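You operate a simulated robot arm through the tools that you are given. There is no shell and no other tool.

The job below is to be done with a simulated two-armed robot. You get a single attempt, and the scene is never put back.

Task
Fold the clamped cream lipped blank further, to 90, and unclamp it.
Fine: set the fold machine's angle dial; let the green handle down before opening the clamp; the blank stays on the bed, the other lipped blank flat.

Only the result counts: the job must be done as asked and must still hold three seconds after the hand-in. Knocking over, shifting, dropping, spilling or breaking anything else fails it. Flat cloth is picked up by pressing the open fingertips on it (5 to 10 N) and closing them slowly along it; thin cloth reads only 2 to 8 mm in the jaws.

Robot
Two 7-joint arms with fingered hands on one trunk that stands fixed in place. Base frame: the origin is at the foot of the trunk, x ahead of it, y to its left, z up; the work surface is at about z = 900. Units: mm, rad, N and s.
The left shoulder is at [57, 125, 1221], the right one opposite. With the tool pointing down near the work surface each hand reaches from about 420 to 800 mm from the base axis, measured 20 degrees to its own side. Payload 3.6 kg a hand.
Tool frame (each hand has its own): the origin (TCP) lies between the finger pads and is the grasp point; the fingertips stand 30 mm ahead of it; z points along the fingers, y is the line along which they close. The gripper opens to 104 mm; its body begins 35 mm behind the TCP. The gripper is a hand of 4 fingers: y runs from the thumb to the fingers, the wrist lies at [-15, -104, -178] in the tool frame.
Orientation is told as [roll, pitch, yaw] about the base's x, y, z axes, in that order, counted from this pose: with the fingers straight down and the wrist toward the robot, the tool's x, y and z point along [0, 1, 0], [1, 0, 0] and [0, 0, -1] of the base frame.

Tools
- The arms move only by the tool nudge_tool. It takes "left_series", "right_series" or both (then of equal length, played together; a hand with none holds still); each is text: rows parted by semicolons, each of 6 numbers parted by spaces: the shift along the tool's x, y, z in mm, then the turn, a rotation vector about the tool's x, y, z in rad. In form: x y z ax ay az; .... A call has 1 to 20 rows; each row shifts and turns the commanded pose from where the row before left it, along the tool's axes as they then stand. Each row takes 0.2 s and may step no farther than 50 mm and 0.15 rad from the row before; otherwise, the whole call is refused. Where a pose cannot be reached the arm comes as near as it can. A force on the tool above 90 N (or 10 N above the force at the start of the call, whichever is more), or a blocked arm, ends the call early, and 0.2 s more pass. In this call time passes only in rows, and 0.2 s behind the last. It gives the time, the measured TCP pose, the force on the tool (base axes), the opening and the grip force at its end, in the units of the frame above (readings bear some noise), with the torque about the TCP (base axes, N m) and any sound that the robot's microphone picked up.
- Cameras (640 x 400 px; columns grow to the right, rows downward): "scene" is now at [161.7, 31.1, 1375.5]; the picture's right is [0.35, -0.94, 0.00], its down [-0.38, -0.14, -0.91] and it looks along [0.86, 0.32, -0.41] (base axes); focal length 220 px, centre (320, 200). "left" rides on the left gripper at [-61, -92, -130] in its tool frame; the picture's right is [-0.81, -0.27, 0.52], its down [0.53, -0.71, 0.46] and it looks along [0.24, 0.64, 0.72] (tool axes); focal length 275 px, centre (320, 200). "right" rides on the right gripper at [61, -92, -131] in its tool frame; the picture's right is [-0.81, 0.28, -0.52], its down [-0.53, -0.71, 0.46] and it looks along [-0.24, 0.64, 0.73] (tool axes); focal length 275 px, centre (320, 200). There is no depth. A picture from a camera that has moved, and an enlarged one, comes with that camera's place and axes in the base frame and with its lens.
- capture(camera): a new picture of that camera. The clock stands still meanwhile.
- slide_trunk(by): moves the trunk up (or, below 0, down) by that many mm; the arms and the scene camera ride with it, the base frame stays. It gives what a move gives, with no picture.
- move_fingers(index, middle, ring, thumb_bend, thumb_turn, hand): sets how far each is bent, from 0 (flat) to 1 (curled in); at 0.3 the hand is open as for a grip, at 0.7 the pads meet at the TCP. One left out holds its place. A second passes; each finger stops where it meets its share of the squeeze, and holds until it gets a number again. It is the only way to open and close the hand. It gives what a move gives, with no picture; readings hold the bend of each and the force on the fingers (four entries, about 0 where the hand has none), thumb and palm. thumb_turn goes from beside the hand (0) to across from the fingers (1), as for a grip.
- aim_head(pan, tilt): turns the head with the scene camera to pan (to the left, within 1.396 rad either way) and tilt (down, from -0.506 to 1.204), counted from straight ahead of the robot (the tilt from the chest, where the trunk bows). It gives what a move gives.
- enlarge(camera, box): a new picture of the part [left, top, right, bottom] of that camera's present view, enlarged. The clock stands still meanwhile.
- close_job(): hands the job in; it is judged then, once.

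Nothing tells you positions but the pictures and the camera data. Unless the task says otherwise, let go and move clear before handing in.

The tools are called after "Emit:" as a command line: name --argument value ..., lists and objects as JSON in quotes. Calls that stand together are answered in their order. nudge_tool: Moves the arms, as the interface text tells. Its arguments: {"type":"object","properties":{"left_series":{"type":"string"},"right_series":{"type":"string"}},"required":[]} The other tools are called the same way: slide_trunk (by) moves the trunk up or down; move_fingers (index, middle, ring, thumb_bend, thumb_turn, hand) moves the fingers one by one; aim_head (pan, tilt) turns the head that bears the scene camera; capture (camera) takes a picture; enlarge (camera, box) takes an enlarged picture of a part of a camera's view; close_job () hands the job in.

At the start:

```text
time_s: 0.0
left_tcp_pos: [415.9, 253.1, 1304.5]
left_tool_rot: [0.0, 0.001, -0.002]
left_ft_force: [0.0, 0.3, -0.4]
left_moment: [-0.01, 0.0, 0.02]
left_grip_width: 103.7
left_finger_force: 0.1
left_shape: jaw
left_bend: [0.3, 0.3, 0.3, 0.3, 0.98]
left_finger forces: [0.0, 0.0, 0.0, 0.0, 0.1, 0.0]
right_tcp_pos: [540.9, -89.6, 1312.5]
right_tool_rot: [0.0, 0.001, -0.003]
right_ft_force: [0.7, -0.3, 0.5]
right_moment: [0.03, -0.02, -0.03]
right_grip_width: 103.7
right_finger_force: 0.1
right_shape: jaw
right_bend: [0.3, 0.3, 0.3, 0.3, 0.98]
right_finger forces: [0.1, 0.0, 0.0, 0.1, 0.1, 0.0]
trunk travel left (down, up): [-450.0, 86.0]
head pan, tilt (commanded): [0.353, 0.421]
```

scene: 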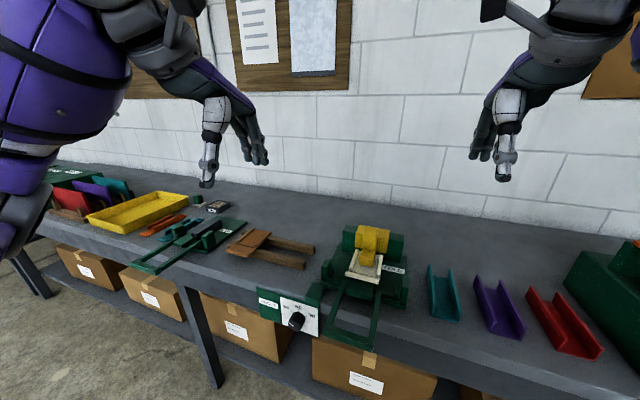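
right: 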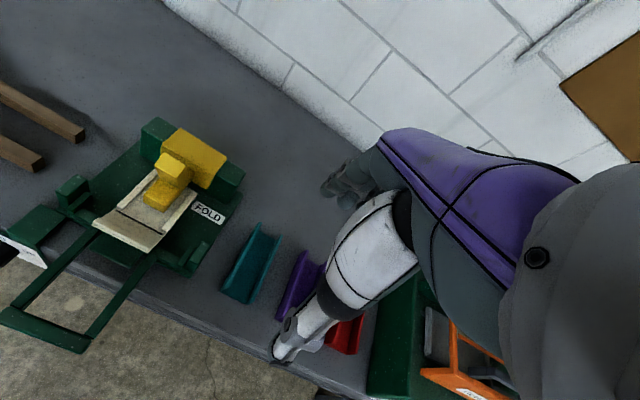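
left: 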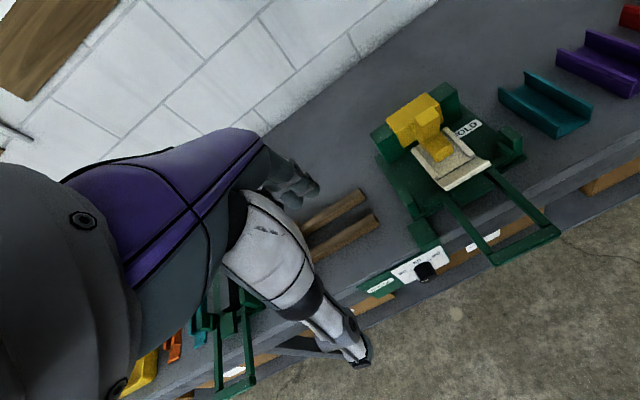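

I see a green fold machine with a yellow clamp on a cream blank, a green U-shaped handle hanging toward the robot, and a dial plate with a black knob at the bench's front edge; other stations lie either side. First I look closer at the parts.

Emit:
enlarge --camera "scene" --box '[240, 200, 440, 360]'

Emit:
enlarge --camera "right" --box '[0, 100, 280, 370]'

Emit:
enlarge --camera "left" --box '[350, 80, 570, 310]'

Emit:
enlarge --camera "scene" --box '[40, 150, 280, 300]'

```text
2.50 times, centred on (340, 280) of scene
camera zoom: at [161.7, 31.1, 1375.5], right [0.35, -0.94, 0.0], down [-0.38, -0.14, -0.91], along [0.86, 0.32, -0.41], focal length 551 px, centre (270, 0)
```

zoom: 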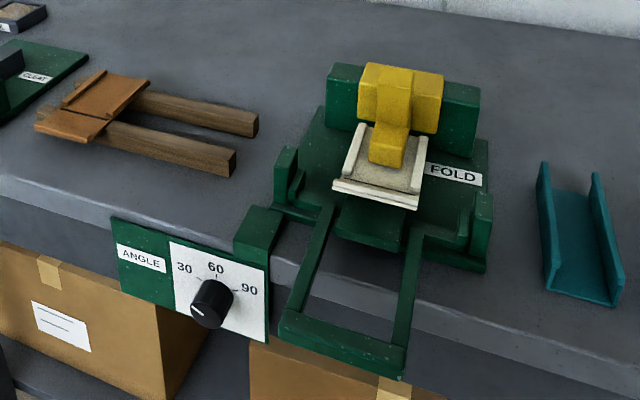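

```text
1.48 times, centred on (140, 235) of right
camera zoom: at [449.2, -28.3, 1443.0], right [0.27, -0.81, 0.52], down [-0.71, -0.53, -0.46], along [0.64, -0.24, -0.73], focal length 408 px, centre (587, 148)
```

zoom: 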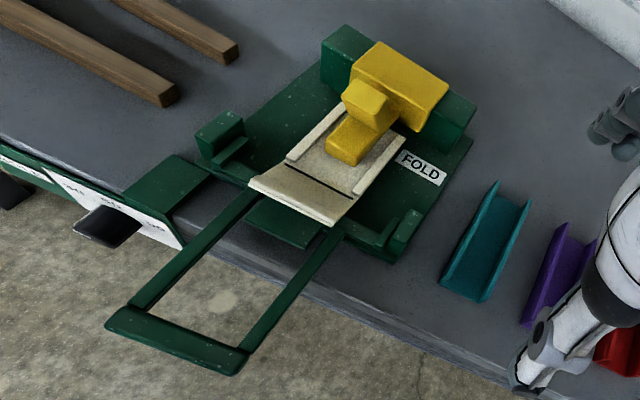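

```text
1.74 times, centred on (460, 195) of left
camera zoom: at [325.1, 191.1, 1433.6], right [-0.27, -0.81, -0.52], down [-0.71, 0.53, -0.46], along [0.64, 0.24, -0.72], focal length 479 px, centre (76, 209)
```

zoom: 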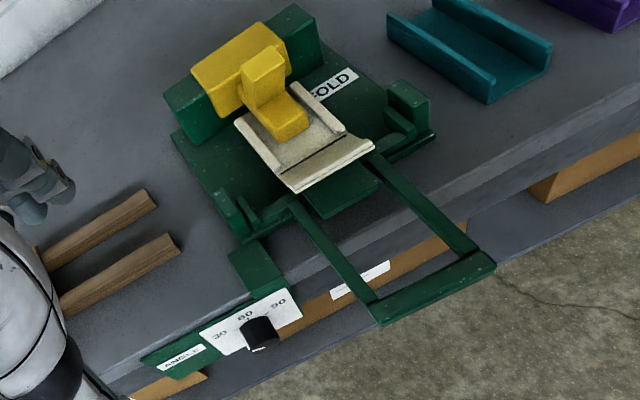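

```text
2.67 times, centred on (160, 225) of scene
camera zoom: at [161.7, 31.1, 1375.5], right [0.35, -0.94, 0.0], down [-0.38, -0.14, -0.91], along [0.86, 0.32, -0.41], focal length 588 px, centre (747, 133)
```

zoom: 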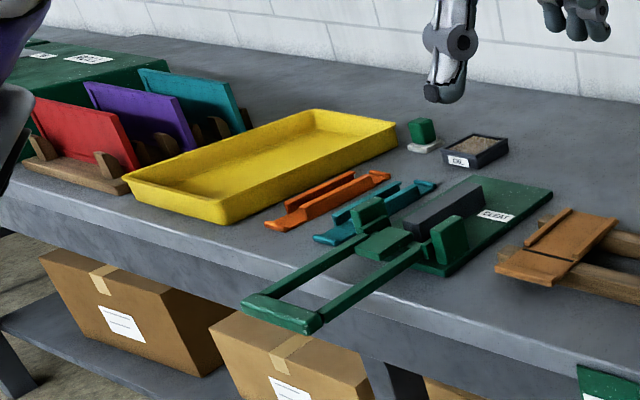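

The fold machine lies right ahead, slightly left of centre. I zoom in on the dial and on the clamp.

Emit:
enlarge --camera "scene" --box '[255, 275, 335, 345]'

Emit:
enlarge --camera "scene" --box '[315, 215, 415, 300]'

Emit:
enlarge --camera "right" --box '[70, 110, 250, 270]'

Emit:
enlarge --camera "left" --box '[370, 220, 470, 300]'

```text
5.71 times, centred on (295, 310) of scene
camera zoom: at [161.7, 31.1, 1375.5], right [0.35, -0.94, 0.0], down [-0.38, -0.14, -0.91], along [0.86, 0.32, -0.41], focal length 1259 px, centre (463, -429)
```

zoom: 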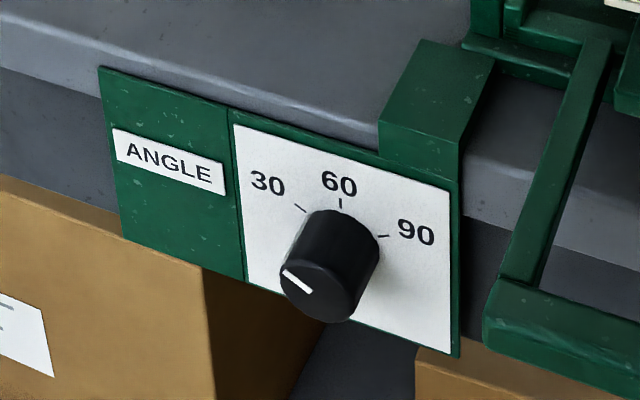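

```text
4.71 times, centred on (365, 258) of scene
camera zoom: at [161.7, 31.1, 1375.5], right [0.35, -0.94, 0.0], down [-0.38, -0.14, -0.91], along [0.86, 0.32, -0.41], focal length 1037 px, centre (108, -71)
```

zoom: 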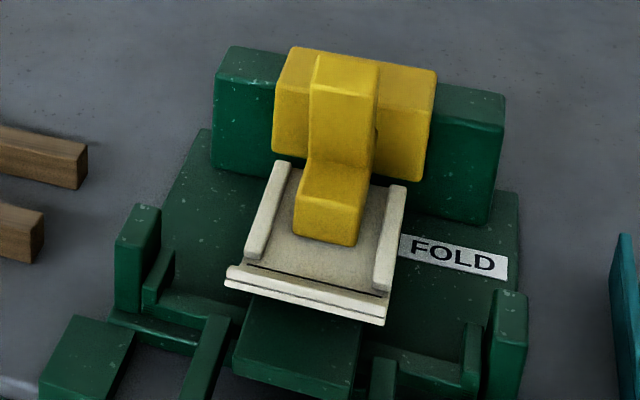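

```text
2.50 times, centred on (160, 190) of right
camera zoom: at [449.2, -28.3, 1443.0], right [0.27, -0.81, 0.52], down [-0.71, -0.53, -0.46], along [0.64, -0.24, -0.73], focal length 688 px, centre (720, 225)
```

zoom: 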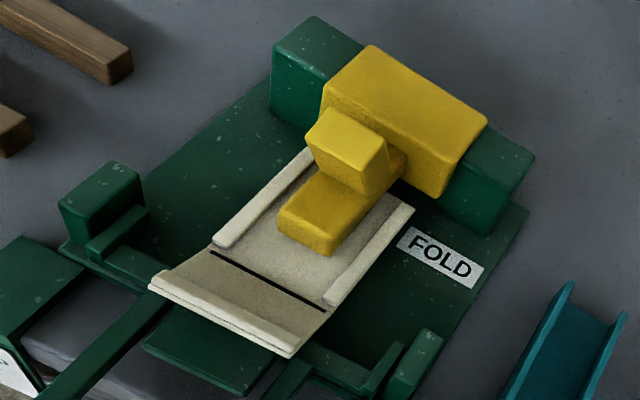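

```text
5.00 times, centred on (420, 260) of left
camera zoom: at [325.1, 191.1, 1433.6], right [-0.27, -0.81, -0.52], down [-0.71, 0.53, -0.46], along [0.64, 0.24, -0.72], focal length 1376 px, centre (-180, -100)
```

zoom: 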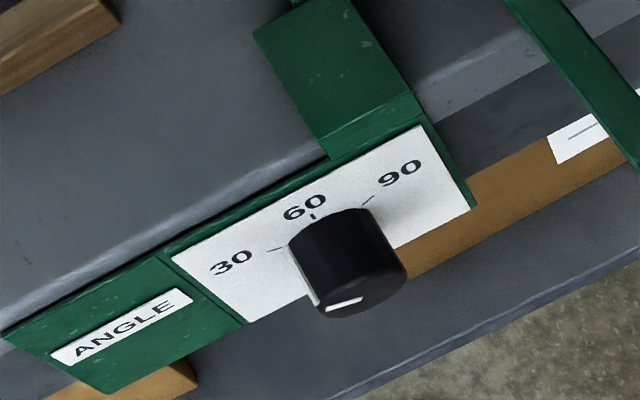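

The dial pointer sits at 30 (knob about [541→513, 233, 830], 90 lies 120° clockwise), and the handle's crossbar is near [465, 80, 945]. I turn the head to look squarely at the machine before moving.

Emit:
aim_head --pan 0.2 --tilt 0.75

```text
time_s: 0.8
left_tcp_pos: [416.7, 252.9, 1303.5]
left_tool_rot: [0.0, 0.001, 0.001]
left_ft_force: [0.6, -0.5, 0.5]
left_moment: [0.0, -0.02, 0.01]
left_grip_width: 103.9
left_finger_force: 0.1
left_shape: jaw
left_bend: [0.3, 0.3, 0.3, 0.3, 0.98]
left_finger forces: [0.0, 0.0, 0.0, 0.0, 0.1, 0.0]
right_tcp_pos: [541.1, -89.5, 1312.5]
right_tool_rot: [-0.001, 0.0, -0.002]
right_ft_force: [-0.5, 0.0, -0.8]
right_moment: [0.02, -0.01, -0.02]
right_grip_width: 103.8
right_finger_force: 0.1
right_shape: jaw
right_bend: [0.3, 0.3, 0.3, 0.3, 0.98]
right_finger forces: [0.2, 0.1, 0.1, 0.1, 0.0, 0.1]
trunk travel left (down, up): [-450.0, 86.0]
head pan, tilt (commanded): [0.201, 0.75]
```

The head is turned; I take a fresh picture of the machine.

Emit:
capture --camera "scene"

Emit:
enlarge --camera "scene" --box '[230, 130, 430, 330]'

```text
taken
camera scene: at [156.1, 15.7, 1346.4], right [0.2, -0.98, 0.0], down [-0.67, -0.14, -0.73], along [0.72, 0.15, -0.68], focal length 220 px, centre (320, 200)
```

scene: 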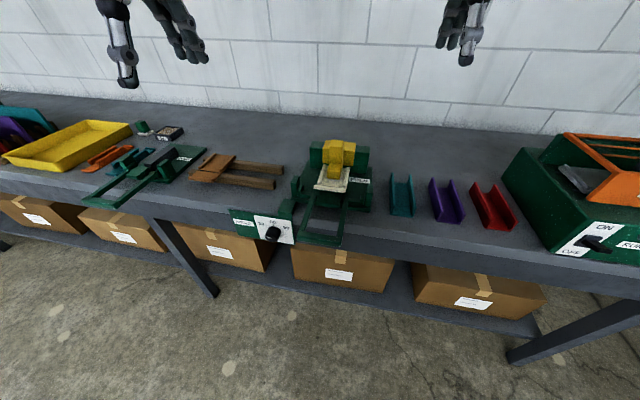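

```text
2.00 times, centred on (330, 230) of scene
camera zoom: at [156.1, 15.7, 1346.4], right [0.2, -0.98, 0.0], down [-0.67, -0.14, -0.73], along [0.72, 0.15, -0.68], focal length 441 px, centre (300, 140)
```

zoom: 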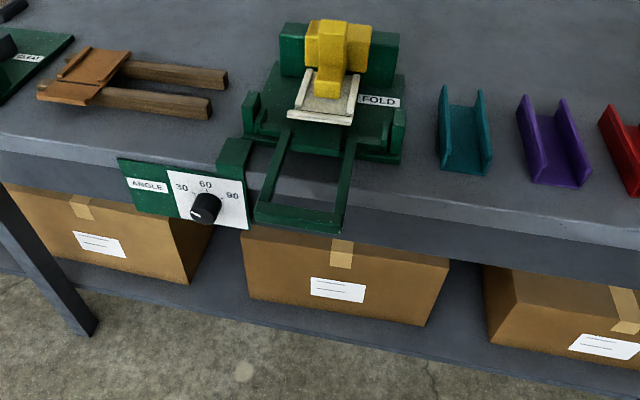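

The machine and the tidy surroundings are clear; the orange blank on the rails to the left must not be touched. I lower the trunk 200 mm so the arms reach forward below the bench top more easily.

Emit:
slide_trunk --by -200

```text
time_s: 3.0
left_tcp_pos: [417.4, 252.9, 1103.7]
left_tool_rot: [-0.003, -0.002, 0.0]
left_ft_force: [-0.5, 0.9, 0.4]
left_moment: [0.01, 0.02, 0.02]
left_grip_width: 103.6
left_finger_force: 0.0
left_shape: jaw
left_bend: [0.3, 0.3, 0.3, 0.3, 0.98]
left_finger forces: [0.1, 0.0, 0.0, 0.1, 0.0, 0.1]
right_tcp_pos: [541.2, -89.4, 1114.0]
right_tool_rot: [0.004, 0.0, -0.003]
right_ft_force: [0.5, 0.3, -0.4]
right_moment: [-0.03, -0.01, 0.02]
right_grip_width: 103.7
right_finger_force: 0.0
right_shape: jaw
right_bend: [0.3, 0.3, 0.3, 0.3, 0.98]
right_finger forces: [0.0, 0.1, 0.0, 0.0, 0.1, 0.1]
trunk travel left (down, up): [-250.0, 286.0]
head pan, tilt (commanded): [0.201, 0.75]
```

The trunk is lower; I look again from all three cameras for accurate positions.

Emit:
capture --camera "scene"

Emit:
capture --camera "right"

Emit:
capture --camera "left"

```text
taken
camera scene: at [210.4, 15.6, 1142.0], right [0.2, -0.98, 0.0], down [-0.67, -0.14, -0.73], along [0.72, 0.15, -0.68], focal length 220 px, centre (320, 200)
```

scene: 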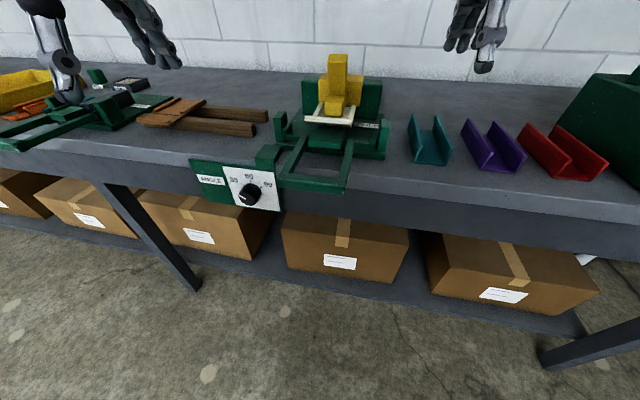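

```text
taken
camera right: at [448.8, -28.4, 1243.2], right [0.27, -0.81, 0.52], down [-0.71, -0.53, -0.46], along [0.64, -0.24, -0.72], focal length 275 px, centre (320, 200)
```

right: 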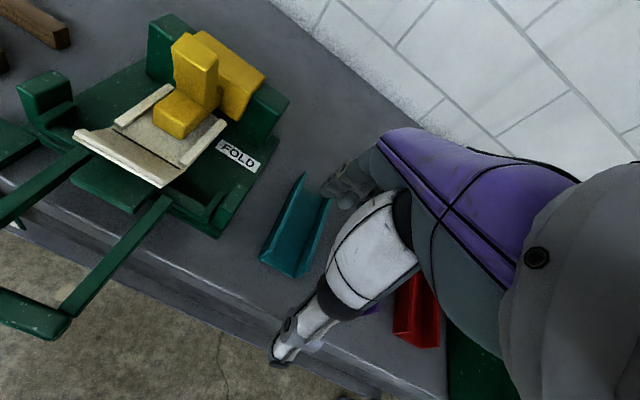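

```text
taken
camera left: at [324.8, 191.1, 1233.8], right [-0.27, -0.81, -0.52], down [-0.71, 0.53, -0.46], along [0.64, 0.24, -0.72], focal length 275 px, centre (320, 200)
```

left: 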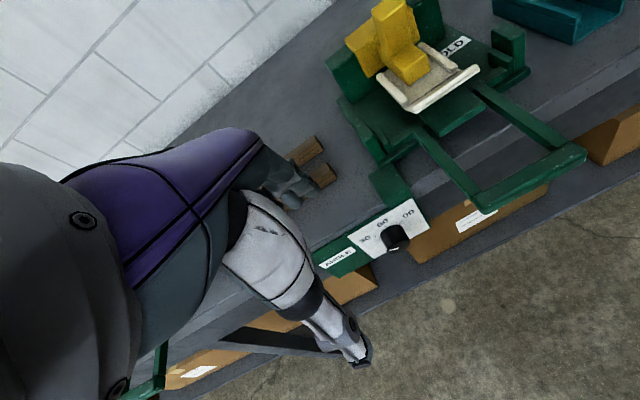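

Emit:
enlarge --camera "scene" --box '[240, 40, 410, 220]'

Emit:
enlarge --camera "right" --box '[0, 0, 290, 240]'

Emit:
enlarge --camera "left" --box '[300, 0, 600, 280]'

```text
2.22 times, centred on (325, 130) of scene
camera zoom: at [210.4, 15.6, 1142.0], right [0.2, -0.98, 0.0], down [-0.67, -0.14, -0.73], along [0.72, 0.15, -0.68], focal length 490 px, centre (309, 356)
```

zoom: 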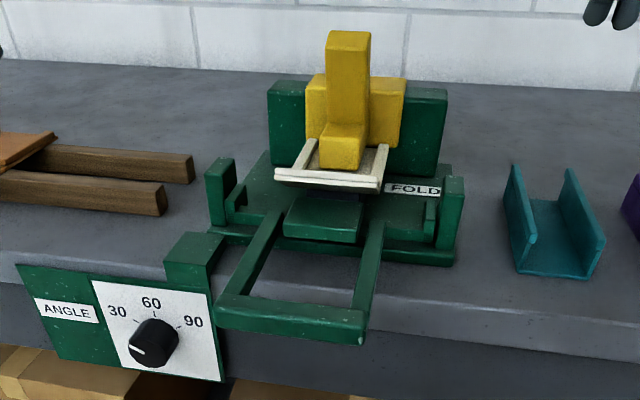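

```text
1.67 times, centred on (145, 120) of right
camera zoom: at [448.8, -28.4, 1243.2], right [0.27, -0.81, 0.52], down [-0.71, -0.53, -0.46], along [0.64, -0.24, -0.72], focal length 459 px, centre (612, 333)
```

zoom: 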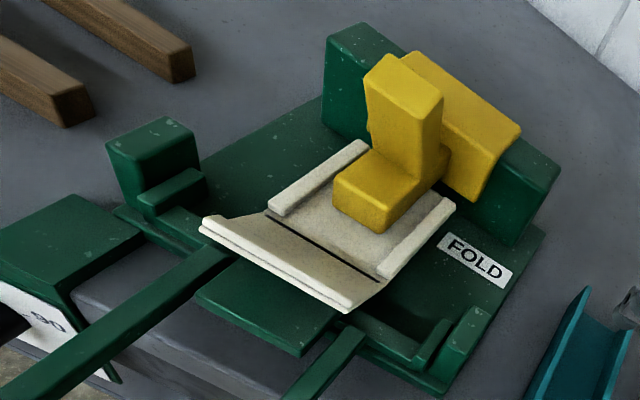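

```text
1.43 times, centred on (450, 140) of left
camera zoom: at [324.8, 191.1, 1233.8], right [-0.27, -0.81, -0.52], down [-0.71, 0.53, -0.46], along [0.64, 0.24, -0.72], focal length 393 px, centre (134, 286)
```

zoom: 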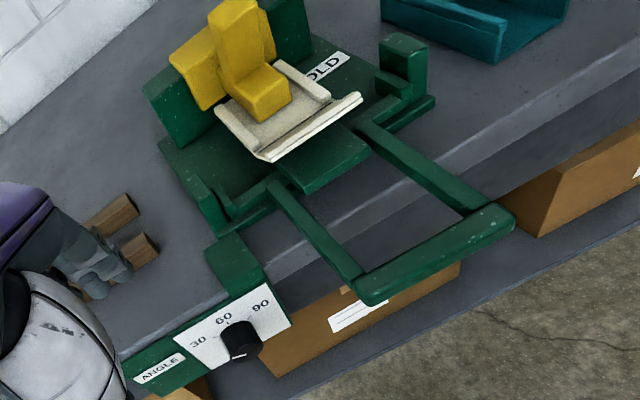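

The clamp is an L-shaped yellow lever (upright arm plus foot on the blank) in front of a yellow block and a green back block. I bring the right hand round so its camera sees the machine from the side.

Emit:
nudge_tool --right_series "0 0 0 0 0 -0.143; 0 0 0 0 0 -0.143; 0 0 0 0 0 -0.143; 0 0 0 0 0 -0.143; 0 0 0 0 0 -0.143; 0 0 0 0 0 -0.143; 0 0 0 0 0 -0.143; 0 0 0 0 0 -0.143; 0 0 0 0 0 -0.143; 0 0 0 0 0 -0.143; 0 0 0 0 0 -0.141; -36 -20 0 0 0 0; -36 -20 0 0 0 0; -36 -20 0 0 0 0"

```text
time_s: 6.0
left_tcp_pos: [417.2, 251.9, 1103.9]
left_tool_rot: [0.0, 0.002, 0.0]
left_ft_force: [0.0, 0.1, -0.1]
left_moment: [0.03, 0.0, 0.03]
left_grip_width: 103.6
left_finger_force: 0.1
left_shape: jaw
left_bend: [0.3, 0.3, 0.3, 0.3, 0.98]
left_finger forces: [0.1, 0.1, 0.1, 0.1, 0.1, 0.1]
right_tcp_pos: [623.0, -141.8, 1106.8]
right_tool_rot: [0.0, -0.001, 1.571]
right_ft_force: [0.9, -0.1, 0.3]
right_moment: [0.01, 0.05, -0.01]
right_grip_width: 103.9
right_finger_force: 0.0
right_shape: jaw
right_bend: [0.3, 0.3, 0.3, 0.3, 0.98]
right_finger forces: [0.0, 0.0, 0.0, 0.1, 0.1, 0.1]
right hand out of reach, approached as far as the arm can: row 14
trunk travel left (down, up): [-250.0, 286.0]
head pan, tilt (commanded): [0.201, 0.75]
```

Emit:
capture --camera "right"

Emit:
capture --camera "scene"

```text
taken
camera right: at [560.8, -233.9, 1236.6], right [0.81, 0.27, 0.52], down [0.53, -0.71, -0.46], along [0.24, 0.64, -0.72], focal length 275 px, centre (320, 200)
```

right: 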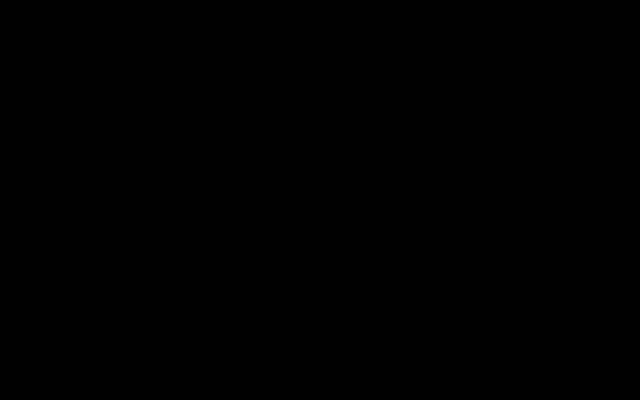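

```text
taken
camera scene: at [211.6, 14.1, 1141.7], right [0.2, -0.98, 0.0], down [-0.67, -0.13, -0.73], along [0.72, 0.15, -0.68], focal length 220 px, centre (320, 200)
```

scene: 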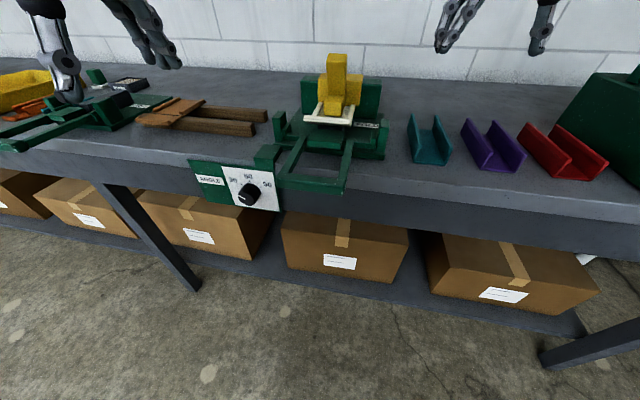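

The right camera is blocked by the forearm at this wrist bend. I turn the right hand part way back and look again.

Emit:
nudge_tool --right_series "0 0 0 0 0 0.14; 0 0 0 0 0 0.14; 0 0 0 0 0 0.14; 0 0 0 0 0 0.14"

Emit:
capture --camera "right"

```text
time_s: 7.0
left_tcp_pos: [416.5, 253.1, 1103.0]
left_tool_rot: [0.001, 0.0, 0.0]
left_ft_force: [-0.5, 0.6, 0.3]
left_moment: [0.01, 0.0, -0.01]
left_grip_width: 103.7
left_finger_force: 0.0
left_shape: jaw
left_bend: [0.3, 0.3, 0.3, 0.3, 0.98]
left_finger forces: [0.0, 0.0, 0.1, 0.0, 0.0, 0.1]
right_tcp_pos: [622.8, -140.2, 1107.9]
right_tool_rot: [0.002, 0.0, 1.008]
right_ft_force: [-0.6, -0.2, 0.1]
right_moment: [0.02, -0.03, -0.04]
right_grip_width: 103.9
right_finger_force: 0.0
right_shape: jaw
right_bend: [0.3, 0.3, 0.3, 0.3, 0.98]
right_finger forces: [0.0, 0.0, 0.0, 0.0, 0.0, 0.0]
trunk travel left (down, up): [-250.0, 286.0]
head pan, tilt (commanded): [0.201, 0.75]
```

```text
taken
camera right: at [521.3, -185.2, 1238.3], right [0.83, -0.2, 0.52], down [0.07, -0.89, -0.46], along [0.55, 0.42, -0.72], focal length 275 px, centre (320, 200)
```

right: 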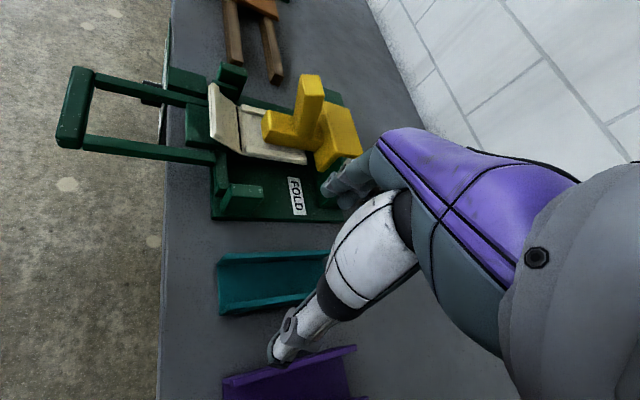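

Emit:
enlarge --camera "right" --box '[150, 50, 370, 240]'

```text
2.11 times, centred on (260, 145) of right
camera zoom: at [521.3, -185.2, 1238.3], right [0.83, -0.2, 0.52], down [0.07, -0.89, -0.46], along [0.55, 0.42, -0.72], focal length 580 px, centre (446, 316)
```

zoom: 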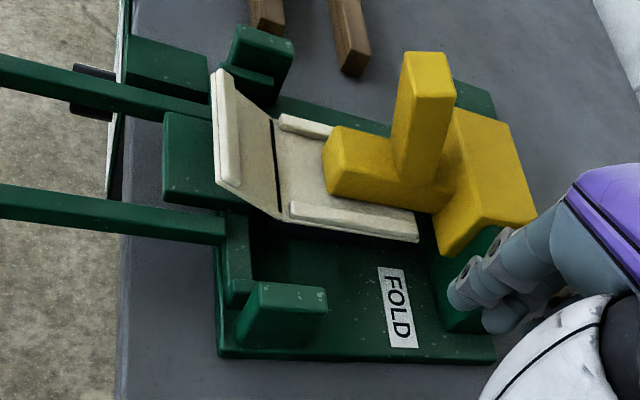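

The picture shows the yellow clamp as one piece hinged at its rear block: an arm presses on the blank and a post stands on it; the flap is bent up about 30°. I now bring the left hand down in front of the bench and pitch its fingers forward for the dial knob.

Emit:
nudge_tool --left_series "-6 0 45 0 0 0; -7 0 45 0 0 0; -7 0 45 0 0 0; 0 0 0 -0.14 0 0; 0 0 0 -0.14 0 0; 0 0 0 -0.14 0 0; 0 0 0 -0.14 0 0; 0 0 0 -0.14 0 0; 0 0 0 -0.14 0 0"

Emit:
capture --camera "scene"

Emit:
capture --camera "left"

```text
time_s: 9.0
left_tcp_pos: [521.1, 268.2, 1014.2]
left_tool_rot: [-0.001, -0.839, -0.002]
left_ft_force: [-0.5, -0.8, 1.0]
left_moment: [0.0, 0.03, -0.02]
left_grip_width: 103.7
left_finger_force: 0.1
left_shape: jaw
left_bend: [0.3, 0.3, 0.3, 0.3, 0.98]
left_finger forces: [0.0, 0.1, 0.0, 0.1, 0.1, 0.1]
left hand out of reach, approached as far as the arm can: row 4, 5, 6, 7, 8, 9
right_tcp_pos: [621.4, -140.3, 1108.9]
right_tool_rot: [0.0, -0.001, 1.008]
right_ft_force: [-0.1, 0.3, -0.3]
right_moment: [0.0, 0.01, 0.02]
right_grip_width: 104.0
right_finger_force: 0.1
right_shape: jaw
right_bend: [0.3, 0.3, 0.3, 0.3, 0.98]
right_finger forces: [0.0, 0.0, 0.1, 0.0, 0.1, 0.1]
trunk travel left (down, up): [-250.0, 286.0]
head pan, tilt (commanded): [0.201, 0.75]
```

```text
taken
camera scene: at [210.6, 15.7, 1141.9], right [0.2, -0.98, 0.0], down [-0.67, -0.14, -0.73], along [0.72, 0.15, -0.68], focal length 220 px, centre (320, 200)
```

scene: 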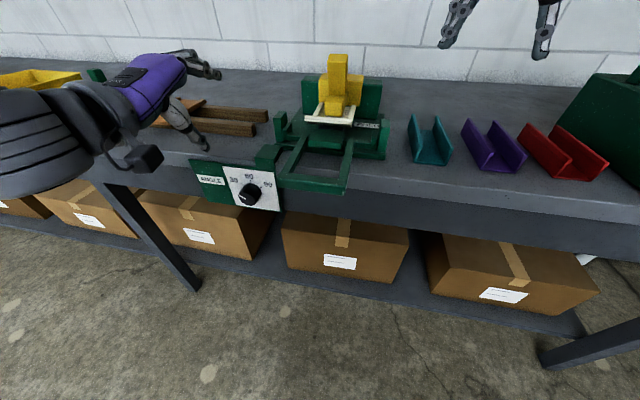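

```text
taken
camera left: at [362.6, 208.1, 1032.3], right [0.2, -0.81, -0.55], down [-0.14, 0.53, -0.84], along [0.97, 0.24, 0.0], focal length 275 px, centre (320, 200)
```

left: 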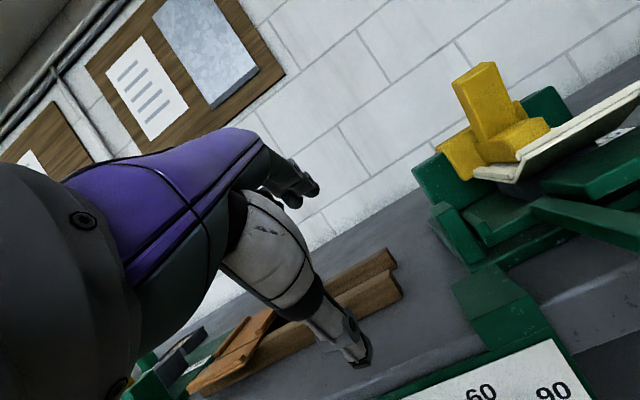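

The left hand could not keep that place with the shoulder so low and was pushed forward to [521, 268, 1014], over the bench but clear of everything. I raise the trunk again by 200 mm so the wrist has room to come down in front of the bench.

Emit:
slide_trunk --by 200

```text
time_s: 11.2
left_tcp_pos: [522.6, 271.2, 1213.7]
left_tool_rot: [-0.001, -0.839, 0.001]
left_ft_force: [-0.1, 0.2, -0.3]
left_moment: [0.01, -0.03, 0.0]
left_grip_width: 103.8
left_finger_force: 0.1
left_shape: jaw
left_bend: [0.3, 0.3, 0.3, 0.3, 0.98]
left_finger forces: [0.1, 0.1, 0.0, 0.0, 0.0, 0.0]
right_tcp_pos: [622.0, -140.1, 1308.6]
right_tool_rot: [0.003, 0.001, 1.009]
right_ft_force: [0.0, 0.5, -0.6]
right_moment: [0.01, 0.01, 0.01]
right_grip_width: 103.9
right_finger_force: 0.1
right_shape: jaw
right_bend: [0.3, 0.3, 0.3, 0.3, 0.98]
right_finger forces: [0.0, 0.0, 0.0, 0.0, 0.0, 0.0]
trunk travel left (down, up): [-450.0, 86.0]
head pan, tilt (commanded): [0.201, 0.75]
```

Now I step the left hand back and down in front of the bench, watching that it follows.

Emit:
nudge_tool --left_series "-6.5 -34.2 23.3 0 0 0; -6.5 -34.2 23.3 0 0 0; -6.5 -34.2 23.3 0 0 0; -6.5 -34.2 23.3 0 0 0; -1.7 -34.8 11.1 0 0 0; -1.7 -34.8 11.1 0 0 0; -1.7 -34.8 11.1 0 0 0"

Emit:
capture --camera "scene"

Emit:
capture --camera "left"

```text
time_s: 12.8
left_tcp_pos: [455.5, 239.3, 949.1]
left_tool_rot: [0.003, -0.84, 0.0]
left_ft_force: [1.0, -0.2, 0.0]
left_moment: [0.0, 0.01, -0.02]
left_grip_width: 103.6
left_finger_force: 0.0
left_shape: jaw
left_bend: [0.3, 0.3, 0.3, 0.3, 0.98]
left_finger forces: [0.1, 0.0, 0.0, 0.1, 0.0, 0.0]
right_tcp_pos: [622.6, -140.3, 1308.3]
right_tool_rot: [0.0, -0.001, 1.009]
right_ft_force: [-0.3, -0.3, 0.2]
right_moment: [0.02, -0.02, 0.03]
right_grip_width: 103.9
right_finger_force: 0.0
right_shape: jaw
right_bend: [0.3, 0.3, 0.3, 0.3, 0.98]
right_finger forces: [0.1, 0.0, 0.1, 0.1, 0.1, 0.0]
trunk travel left (down, up): [-450.0, 86.0]
head pan, tilt (commanded): [0.201, 0.75]
```

```text
taken
camera scene: at [155.9, 15.4, 1346.4], right [0.2, -0.98, 0.0], down [-0.67, -0.14, -0.73], along [0.72, 0.15, -0.68], focal length 220 px, centre (320, 200)
```

scene: 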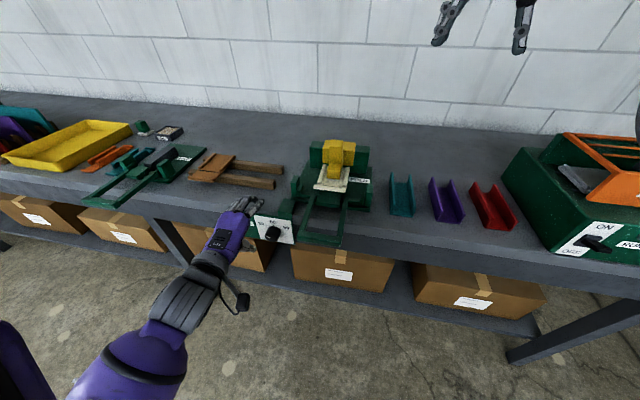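

```text
taken
camera left: at [297.4, 177.4, 965.5], right [0.2, -0.81, -0.55], down [-0.14, 0.53, -0.83], along [0.97, 0.24, 0.0], focal length 275 px, centre (320, 200)
```

left: 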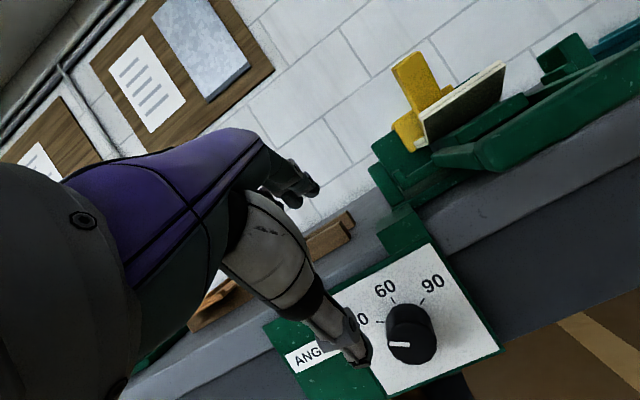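

The left hand is clear in front of the bench and its camera sees the dial well. I zoom on the knob to refine its place.

Emit:
enlarge --camera "left" --box '[330, 240, 510, 400]'

Emit:
enlarge --camera "left" --box '[360, 0, 640, 260]'

```text
2.50 times, centred on (420, 320) of left
camera zoom: at [297.4, 177.4, 965.5], right [0.2, -0.81, -0.55], down [-0.14, 0.53, -0.83], along [0.97, 0.24, 0.0], focal length 688 px, centre (70, -100)
```

zoom: 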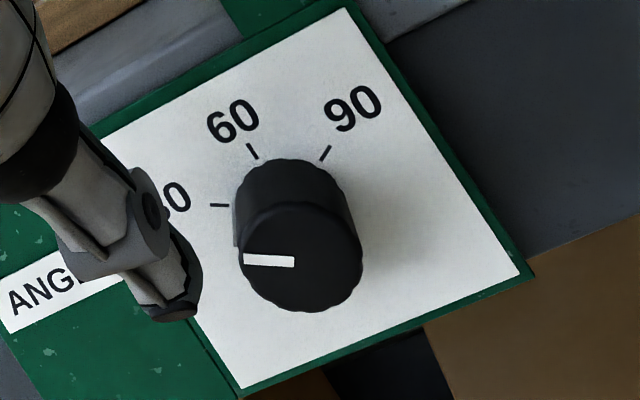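

```text
1.54 times, centred on (500, 130) of left
camera zoom: at [297.4, 177.4, 965.5], right [0.2, -0.81, -0.55], down [-0.14, 0.53, -0.83], along [0.97, 0.24, 0.0], focal length 424 px, centre (43, 308)
```

zoom: 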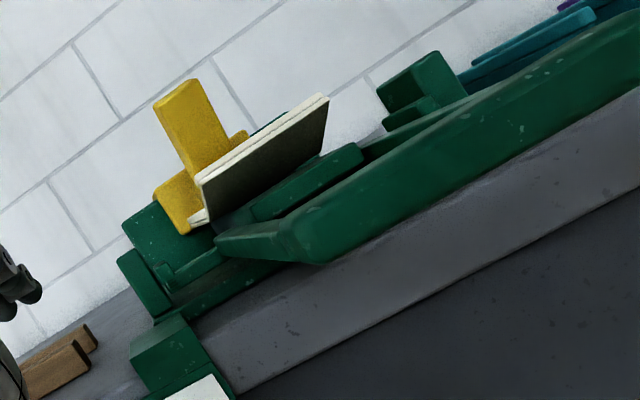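

The knob's face centre comes out at about [513, 232, 828], radius 20, pointer at 30. I lower the left hand to that height and level its fingers toward the panel.

Emit:
nudge_tool --left_series "-1.4 -19.2 14.5 -0.146 0 0; -1.4 -21.1 11.6 -0.146 0 0; -1.4 -22.6 8.4 -0.146 0 0; -1.4 -23.5 5 -0.146 0 0; -1.4 -24 1.5 -0.147 0 0"

Emit:
capture --camera "scene"

Emit:
capture --camera "left"

```text
time_s: 14.0
left_tcp_pos: [444.9, 233.1, 829.9]
left_tool_rot: [-2.841, -1.568, 2.842]
left_ft_force: [-0.7, 0.3, -0.6]
left_moment: [-0.01, 0.01, 0.03]
left_grip_width: 103.9
left_finger_force: 0.0
left_shape: jaw
left_bend: [0.3, 0.3, 0.3, 0.3, 0.98]
left_finger forces: [0.0, 0.1, 0.0, 0.0, 0.0, 0.0]
right_tcp_pos: [623.9, -139.7, 1309.7]
right_tool_rot: [0.001, -0.001, 1.009]
right_ft_force: [-0.2, 0.5, 0.2]
right_moment: [0.0, -0.02, -0.05]
right_grip_width: 104.1
right_finger_force: 0.1
right_shape: jaw
right_bend: [0.3, 0.3, 0.3, 0.3, 0.98]
right_finger forces: [0.1, 0.0, 0.0, 0.1, 0.1, 0.0]
trunk travel left (down, up): [-450.0, 86.0]
head pan, tilt (commanded): [0.201, 0.75]
```

```text
taken
camera scene: at [156.9, 15.8, 1346.2], right [0.2, -0.98, 0.0], down [-0.67, -0.14, -0.73], along [0.72, 0.15, -0.68], focal length 220 px, centre (320, 200)
```

scene: 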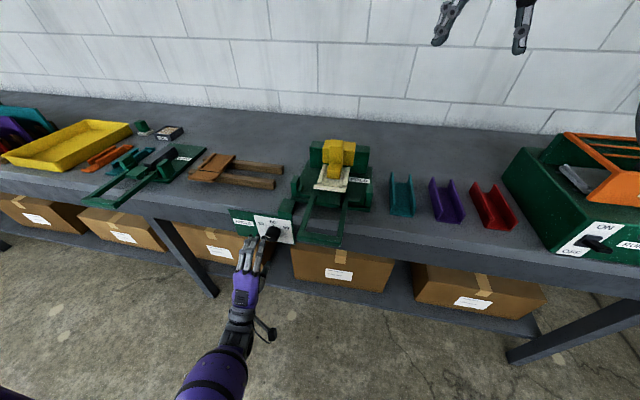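

```text
taken
camera left: at [315.1, 170.4, 736.9], right [0.52, -0.81, -0.27], down [0.46, 0.53, -0.71], along [0.72, 0.25, 0.65], focal length 275 px, centre (320, 200)
```

left: 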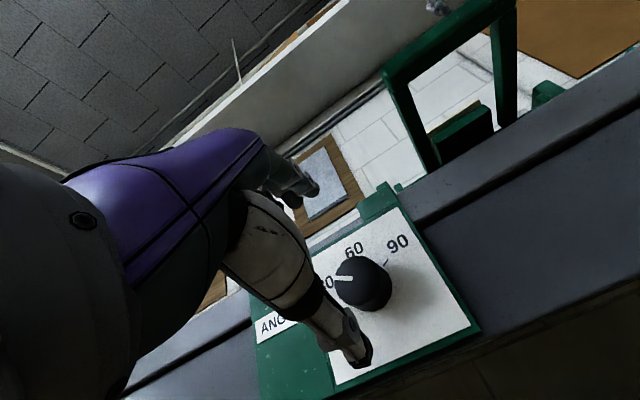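

The hand is level and reachable, 70 mm short of the knob. I pre-turn it anticlockwise about the finger axis so that a clockwise stroke is available.

Emit:
nudge_tool --left_series "0 0 0 0 0 -0.15; 0 0 0 0 0 -0.15; 0 0 0 0 0 -0.15; 0 0 0 0 0 -0.15; 0 0 0 0 0 -0.15; 0 0 0 0 0 -0.15; 0 0 0 0 0 -0.15"

Emit:
capture --camera "left"

Emit:
capture --camera "scene"

```text
time_s: 15.8
left_tcp_pos: [453.3, 269.6, 841.8]
left_tool_rot: [-1.592, -0.64, 1.559]
left_ft_force: [0.5, -0.2, 0.7]
left_moment: [0.04, 0.0, 0.02]
left_grip_width: 103.9
left_finger_force: 0.0
left_shape: jaw
left_bend: [0.3, 0.3, 0.3, 0.3, 0.98]
left_finger forces: [0.0, 0.0, 0.0, 0.1, 0.1, 0.0]
right_tcp_pos: [622.2, -140.4, 1308.7]
right_tool_rot: [0.002, -0.002, 1.01]
right_ft_force: [0.1, 1.1, -0.6]
right_moment: [0.01, 0.0, 0.03]
right_grip_width: 104.0
right_finger_force: 0.1
right_shape: jaw
right_bend: [0.3, 0.3, 0.3, 0.3, 0.98]
right_finger forces: [0.1, 0.0, 0.0, 0.1, 0.1, 0.1]
trunk travel left (down, up): [-450.0, 86.0]
head pan, tilt (commanded): [0.201, 0.75]
stopped in row 7 (left hand): the arm was blocked; the commanded pose is now the measured one
```

```text
taken
camera left: at [320.6, 161.2, 834.7], right [0.49, -0.72, 0.5], down [0.46, -0.27, -0.84], along [0.74, 0.64, 0.2], focal length 275 px, centre (320, 200)
```

left: 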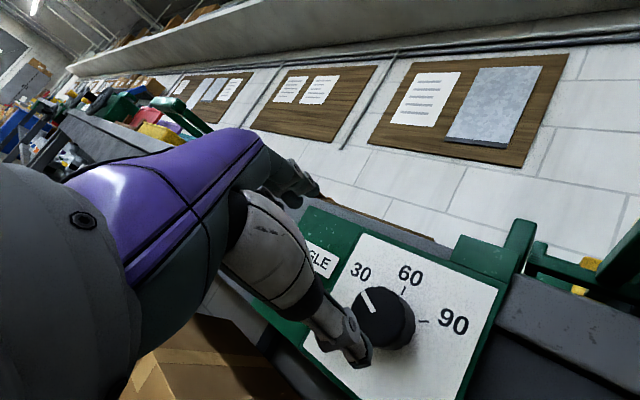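

```text
taken
camera scene: at [156.2, 15.6, 1346.3], right [0.2, -0.98, 0.0], down [-0.67, -0.14, -0.73], along [0.72, 0.15, -0.68], focal length 220 px, centre (320, 200)
```

scene: 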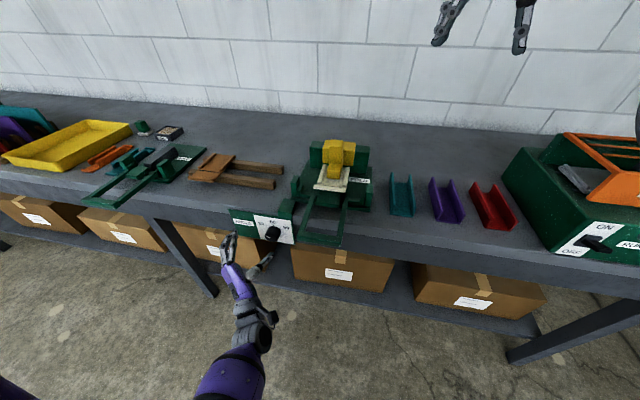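

The wrist reached its limit near 53° of pre-turn and drifted sideways. I turn back a little to about 42° and re-centre on the knob axis.

Emit:
nudge_tool --left_series "0 0 0 0 0 0.1; 0 0 0 0 0 0.1; -10 -18 -1 0 0 0; -9 -17 -1 0 0 0"

Emit:
capture --camera "left"

```text
time_s: 16.8
left_tcp_pos: [451.5, 232.5, 831.4]
left_tool_rot: [-1.605, -0.839, 1.571]
left_ft_force: [0.5, 0.0, 0.4]
left_moment: [-0.02, -0.01, 0.04]
left_grip_width: 103.8
left_finger_force: 0.1
left_shape: jaw
left_bend: [0.3, 0.3, 0.3, 0.3, 0.98]
left_finger forces: [0.1, 0.0, 0.0, 0.1, 0.0, 0.0]
right_tcp_pos: [622.6, -139.7, 1308.6]
right_tool_rot: [0.001, 0.0, 1.008]
right_ft_force: [-0.3, 0.2, 0.5]
right_moment: [0.01, 0.01, 0.0]
right_grip_width: 104.1
right_finger_force: 0.1
right_shape: jaw
right_bend: [0.3, 0.3, 0.3, 0.3, 0.98]
right_finger forces: [0.1, 0.0, 0.0, 0.0, 0.0, 0.0]
trunk travel left (down, up): [-450.0, 86.0]
head pan, tilt (commanded): [0.201, 0.75]
```

```text
taken
camera left: at [319.6, 127.1, 799.4], right [0.49, -0.8, 0.35], down [0.47, -0.09, -0.88], along [0.73, 0.59, 0.33], focal length 275 px, centre (320, 200)
```

left: 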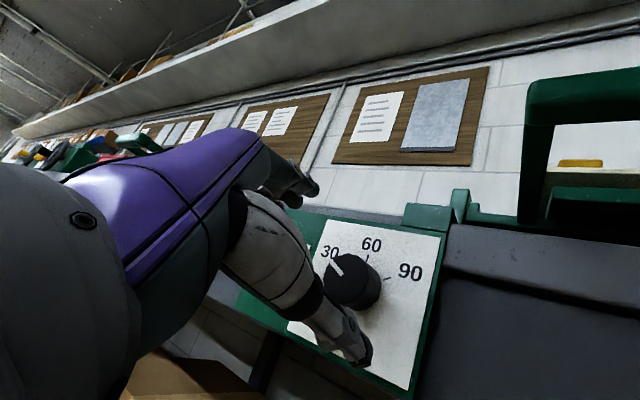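

The hand is centred on the knob axis, turned about 42° anticlockwise. I zoom to verify the knob's position from this view.

Emit:
enlarge --camera "left" --box '[280, 200, 460, 400]'

```text
2.00 times, centred on (370, 300) of left
camera zoom: at [319.6, 127.1, 799.4], right [0.49, -0.8, 0.35], down [0.47, -0.09, -0.88], along [0.73, 0.59, 0.33], focal length 551 px, centre (220, 0)
```

zoom: 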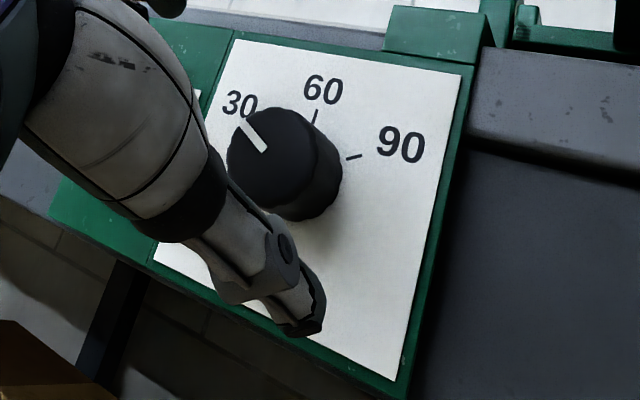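

The knob axis reads y≈231.5, z≈826; the thumb stands lower-right and the fingers upper-left of it. I straighten the small tilt and advance about 50 mm over the knob.

Emit:
nudge_tool --left_series "0 0 0 0 0.034 0; 0.9 -1.5 12 0 0 0; 0.9 -1.5 13 0 0 0; 0.8 -1.4 13 0 0 0; 0 0 12 0 0 0"

Emit:
capture --camera "left"

Emit:
enlarge --camera "scene" --box '[200, 190, 320, 290]'

```text
time_s: 18.0
left_tcp_pos: [499.7, 228.5, 823.9]
left_tool_rot: [-1.563, -0.835, 1.566]
left_ft_force: [0.0, 0.9, -0.1]
left_moment: [0.03, 0.01, -0.04]
left_grip_width: 104.1
left_finger_force: 0.0
left_shape: jaw
left_bend: [0.3, 0.3, 0.3, 0.3, 0.98]
left_finger forces: [0.1, 0.0, 0.0, 0.1, 0.0, 0.0]
right_tcp_pos: [623.6, -138.9, 1309.6]
right_tool_rot: [0.002, 0.0, 1.008]
right_ft_force: [-0.6, 0.2, 0.1]
right_moment: [-0.04, 0.01, -0.02]
right_grip_width: 104.0
right_finger_force: 0.1
right_shape: jaw
right_bend: [0.3, 0.3, 0.3, 0.3, 0.98]
right_finger forces: [0.0, 0.0, 0.1, 0.0, 0.0, 0.1]
trunk travel left (down, up): [-450.0, 86.0]
head pan, tilt (commanded): [0.201, 0.75]
```

```text
taken
camera left: at [369.9, 120.1, 797.1], right [0.52, -0.79, 0.34], down [0.45, -0.08, -0.89], along [0.73, 0.61, 0.31], focal length 275 px, centre (320, 200)
```

left: 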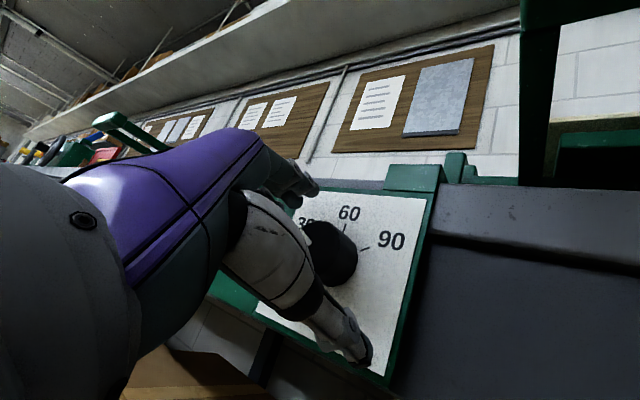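

```text
4.00 times, centred on (260, 240) of scene
camera zoom: at [156.3, 15.7, 1346.3], right [0.2, -0.98, 0.0], down [-0.67, -0.14, -0.73], along [0.72, 0.15, -0.68], focal length 882 px, centre (560, 40)
```

zoom: 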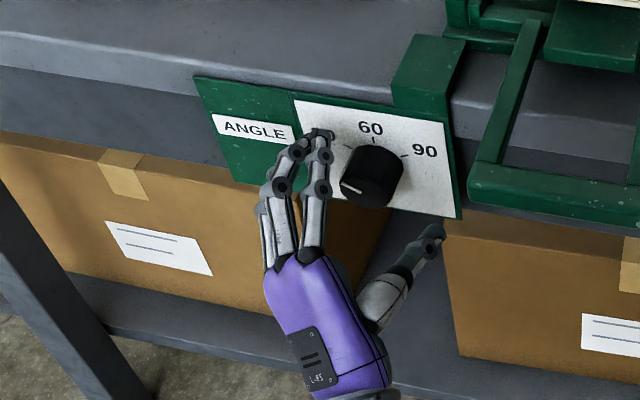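

The fingers straddle the knob, tips about 10 mm short of the panel. I close to a light pre-grip and check.

Emit:
move_fingers --hand "left" --index 0.5 --middle 0.5 --ring 0.5 --thumb_bend 0.5

Emit:
capture --camera "left"

Emit:
enlarge --camera "scene" --box '[200, 190, 320, 290]'

```text
time_s: 19.0
left_tcp_pos: [499.4, 228.2, 824.4]
left_tool_rot: [-1.563, -0.838, 1.566]
left_ft_force: [0.8, -0.9, 0.5]
left_moment: [-0.01, -0.01, -0.03]
left_grip_width: 52.7
left_finger_force: 0.1
left_shape: fingers
left_bend: [0.5, 0.5, 0.5, 0.5, 0.98]
left_finger forces: [0.0, 0.0, 0.0, 0.0, 0.0, 0.0]
right_tcp_pos: [622.3, -139.6, 1309.3]
right_tool_rot: [0.0, 0.0, 1.009]
right_ft_force: [-0.4, 0.2, 0.7]
right_moment: [-0.02, 0.0, 0.01]
right_grip_width: 103.8
right_finger_force: 0.0
right_shape: jaw
right_bend: [0.3, 0.3, 0.3, 0.3, 0.98]
right_finger forces: [0.0, 0.0, 0.1, 0.1, 0.0, 0.1]
trunk travel left (down, up): [-450.0, 86.0]
head pan, tilt (commanded): [0.201, 0.75]
```

```text
taken
camera left: at [369.9, 120.4, 797.3], right [0.52, -0.79, 0.34], down [0.45, -0.08, -0.89], along [0.73, 0.61, 0.31], focal length 275 px, centre (320, 200)
```

left: 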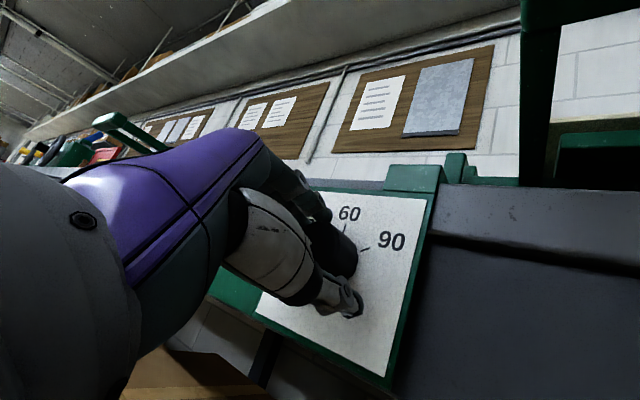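

```text
4.00 times, centred on (260, 240) of scene
camera zoom: at [156.2, 15.6, 1346.3], right [0.2, -0.98, 0.0], down [-0.67, -0.14, -0.73], along [0.72, 0.15, -0.68], focal length 882 px, centre (560, 40)
```

zoom: 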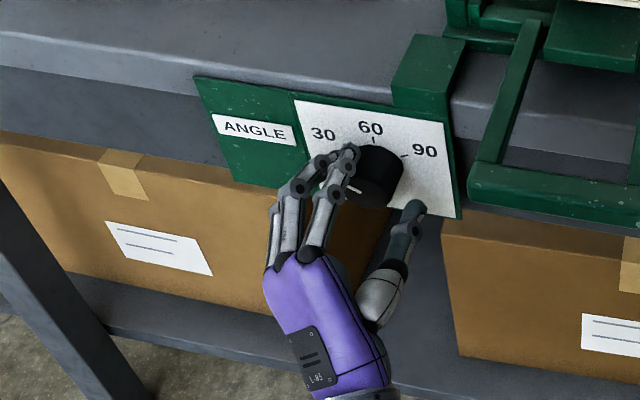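

Fingers and thumb now stand either side of the knob, no contact yet. I close onto it.

Emit:
move_fingers --hand "left" --index 0.62 --middle 0.62 --ring 0.62 --thumb_bend 0.62

Emit:
capture --camera "left"

Emit:
enlarge --camera "scene" --box '[200, 190, 320, 290]'

```text
time_s: 20.0
left_tcp_pos: [500.2, 228.0, 825.3]
left_tool_rot: [-1.566, -0.84, 1.568]
left_ft_force: [-0.2, 8.2, 8.3]
left_moment: [0.04, -0.23, 0.27]
left_grip_width: 31.4
left_finger_force: 6.0
left_shape: fingers
left_bend: [0.55, 0.56, 0.62, 0.61, 0.97]
left_finger forces: [5.3, 6.9, 0.1, 0.0, 0.6, 0.0]
right_tcp_pos: [623.1, -138.6, 1310.3]
right_tool_rot: [-0.001, -0.002, 1.01]
right_ft_force: [-0.5, -1.2, -0.1]
right_moment: [-0.02, 0.01, -0.03]
right_grip_width: 104.0
right_finger_force: 0.1
right_shape: jaw
right_bend: [0.3, 0.3, 0.3, 0.3, 0.98]
right_finger forces: [0.1, 0.0, 0.0, 0.0, 0.0, 0.0]
trunk travel left (down, up): [-450.0, 86.0]
head pan, tilt (commanded): [0.201, 0.75]
```

```text
taken
camera left: at [369.8, 121.0, 797.9], right [0.52, -0.79, 0.34], down [0.45, -0.08, -0.89], along [0.72, 0.61, 0.31], focal length 275 px, centre (320, 200)
```

left: 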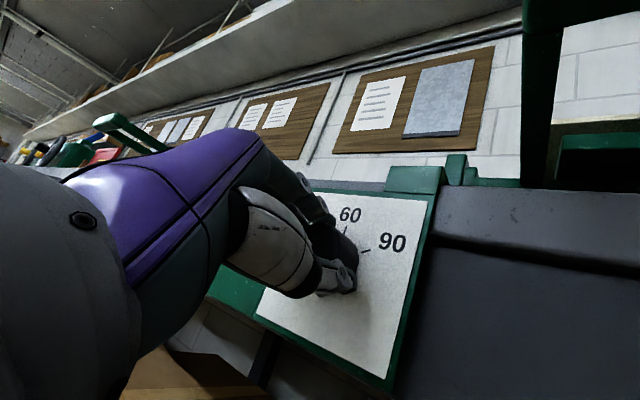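

```text
4.00 times, centred on (260, 240) of scene
camera zoom: at [155.4, 16.2, 1346.4], right [0.2, -0.98, 0.0], down [-0.67, -0.14, -0.73], along [0.72, 0.15, -0.68], focal length 882 px, centre (560, 40)
```

zoom: 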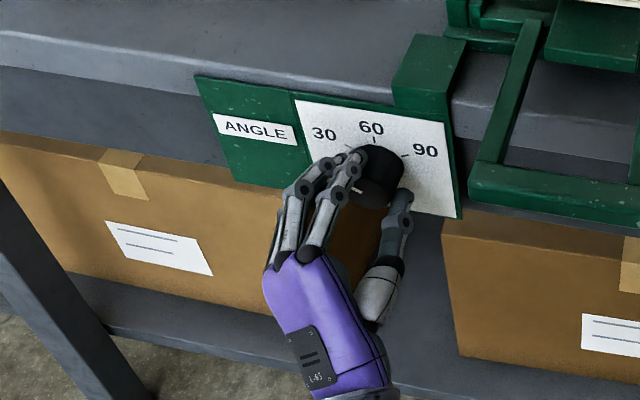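

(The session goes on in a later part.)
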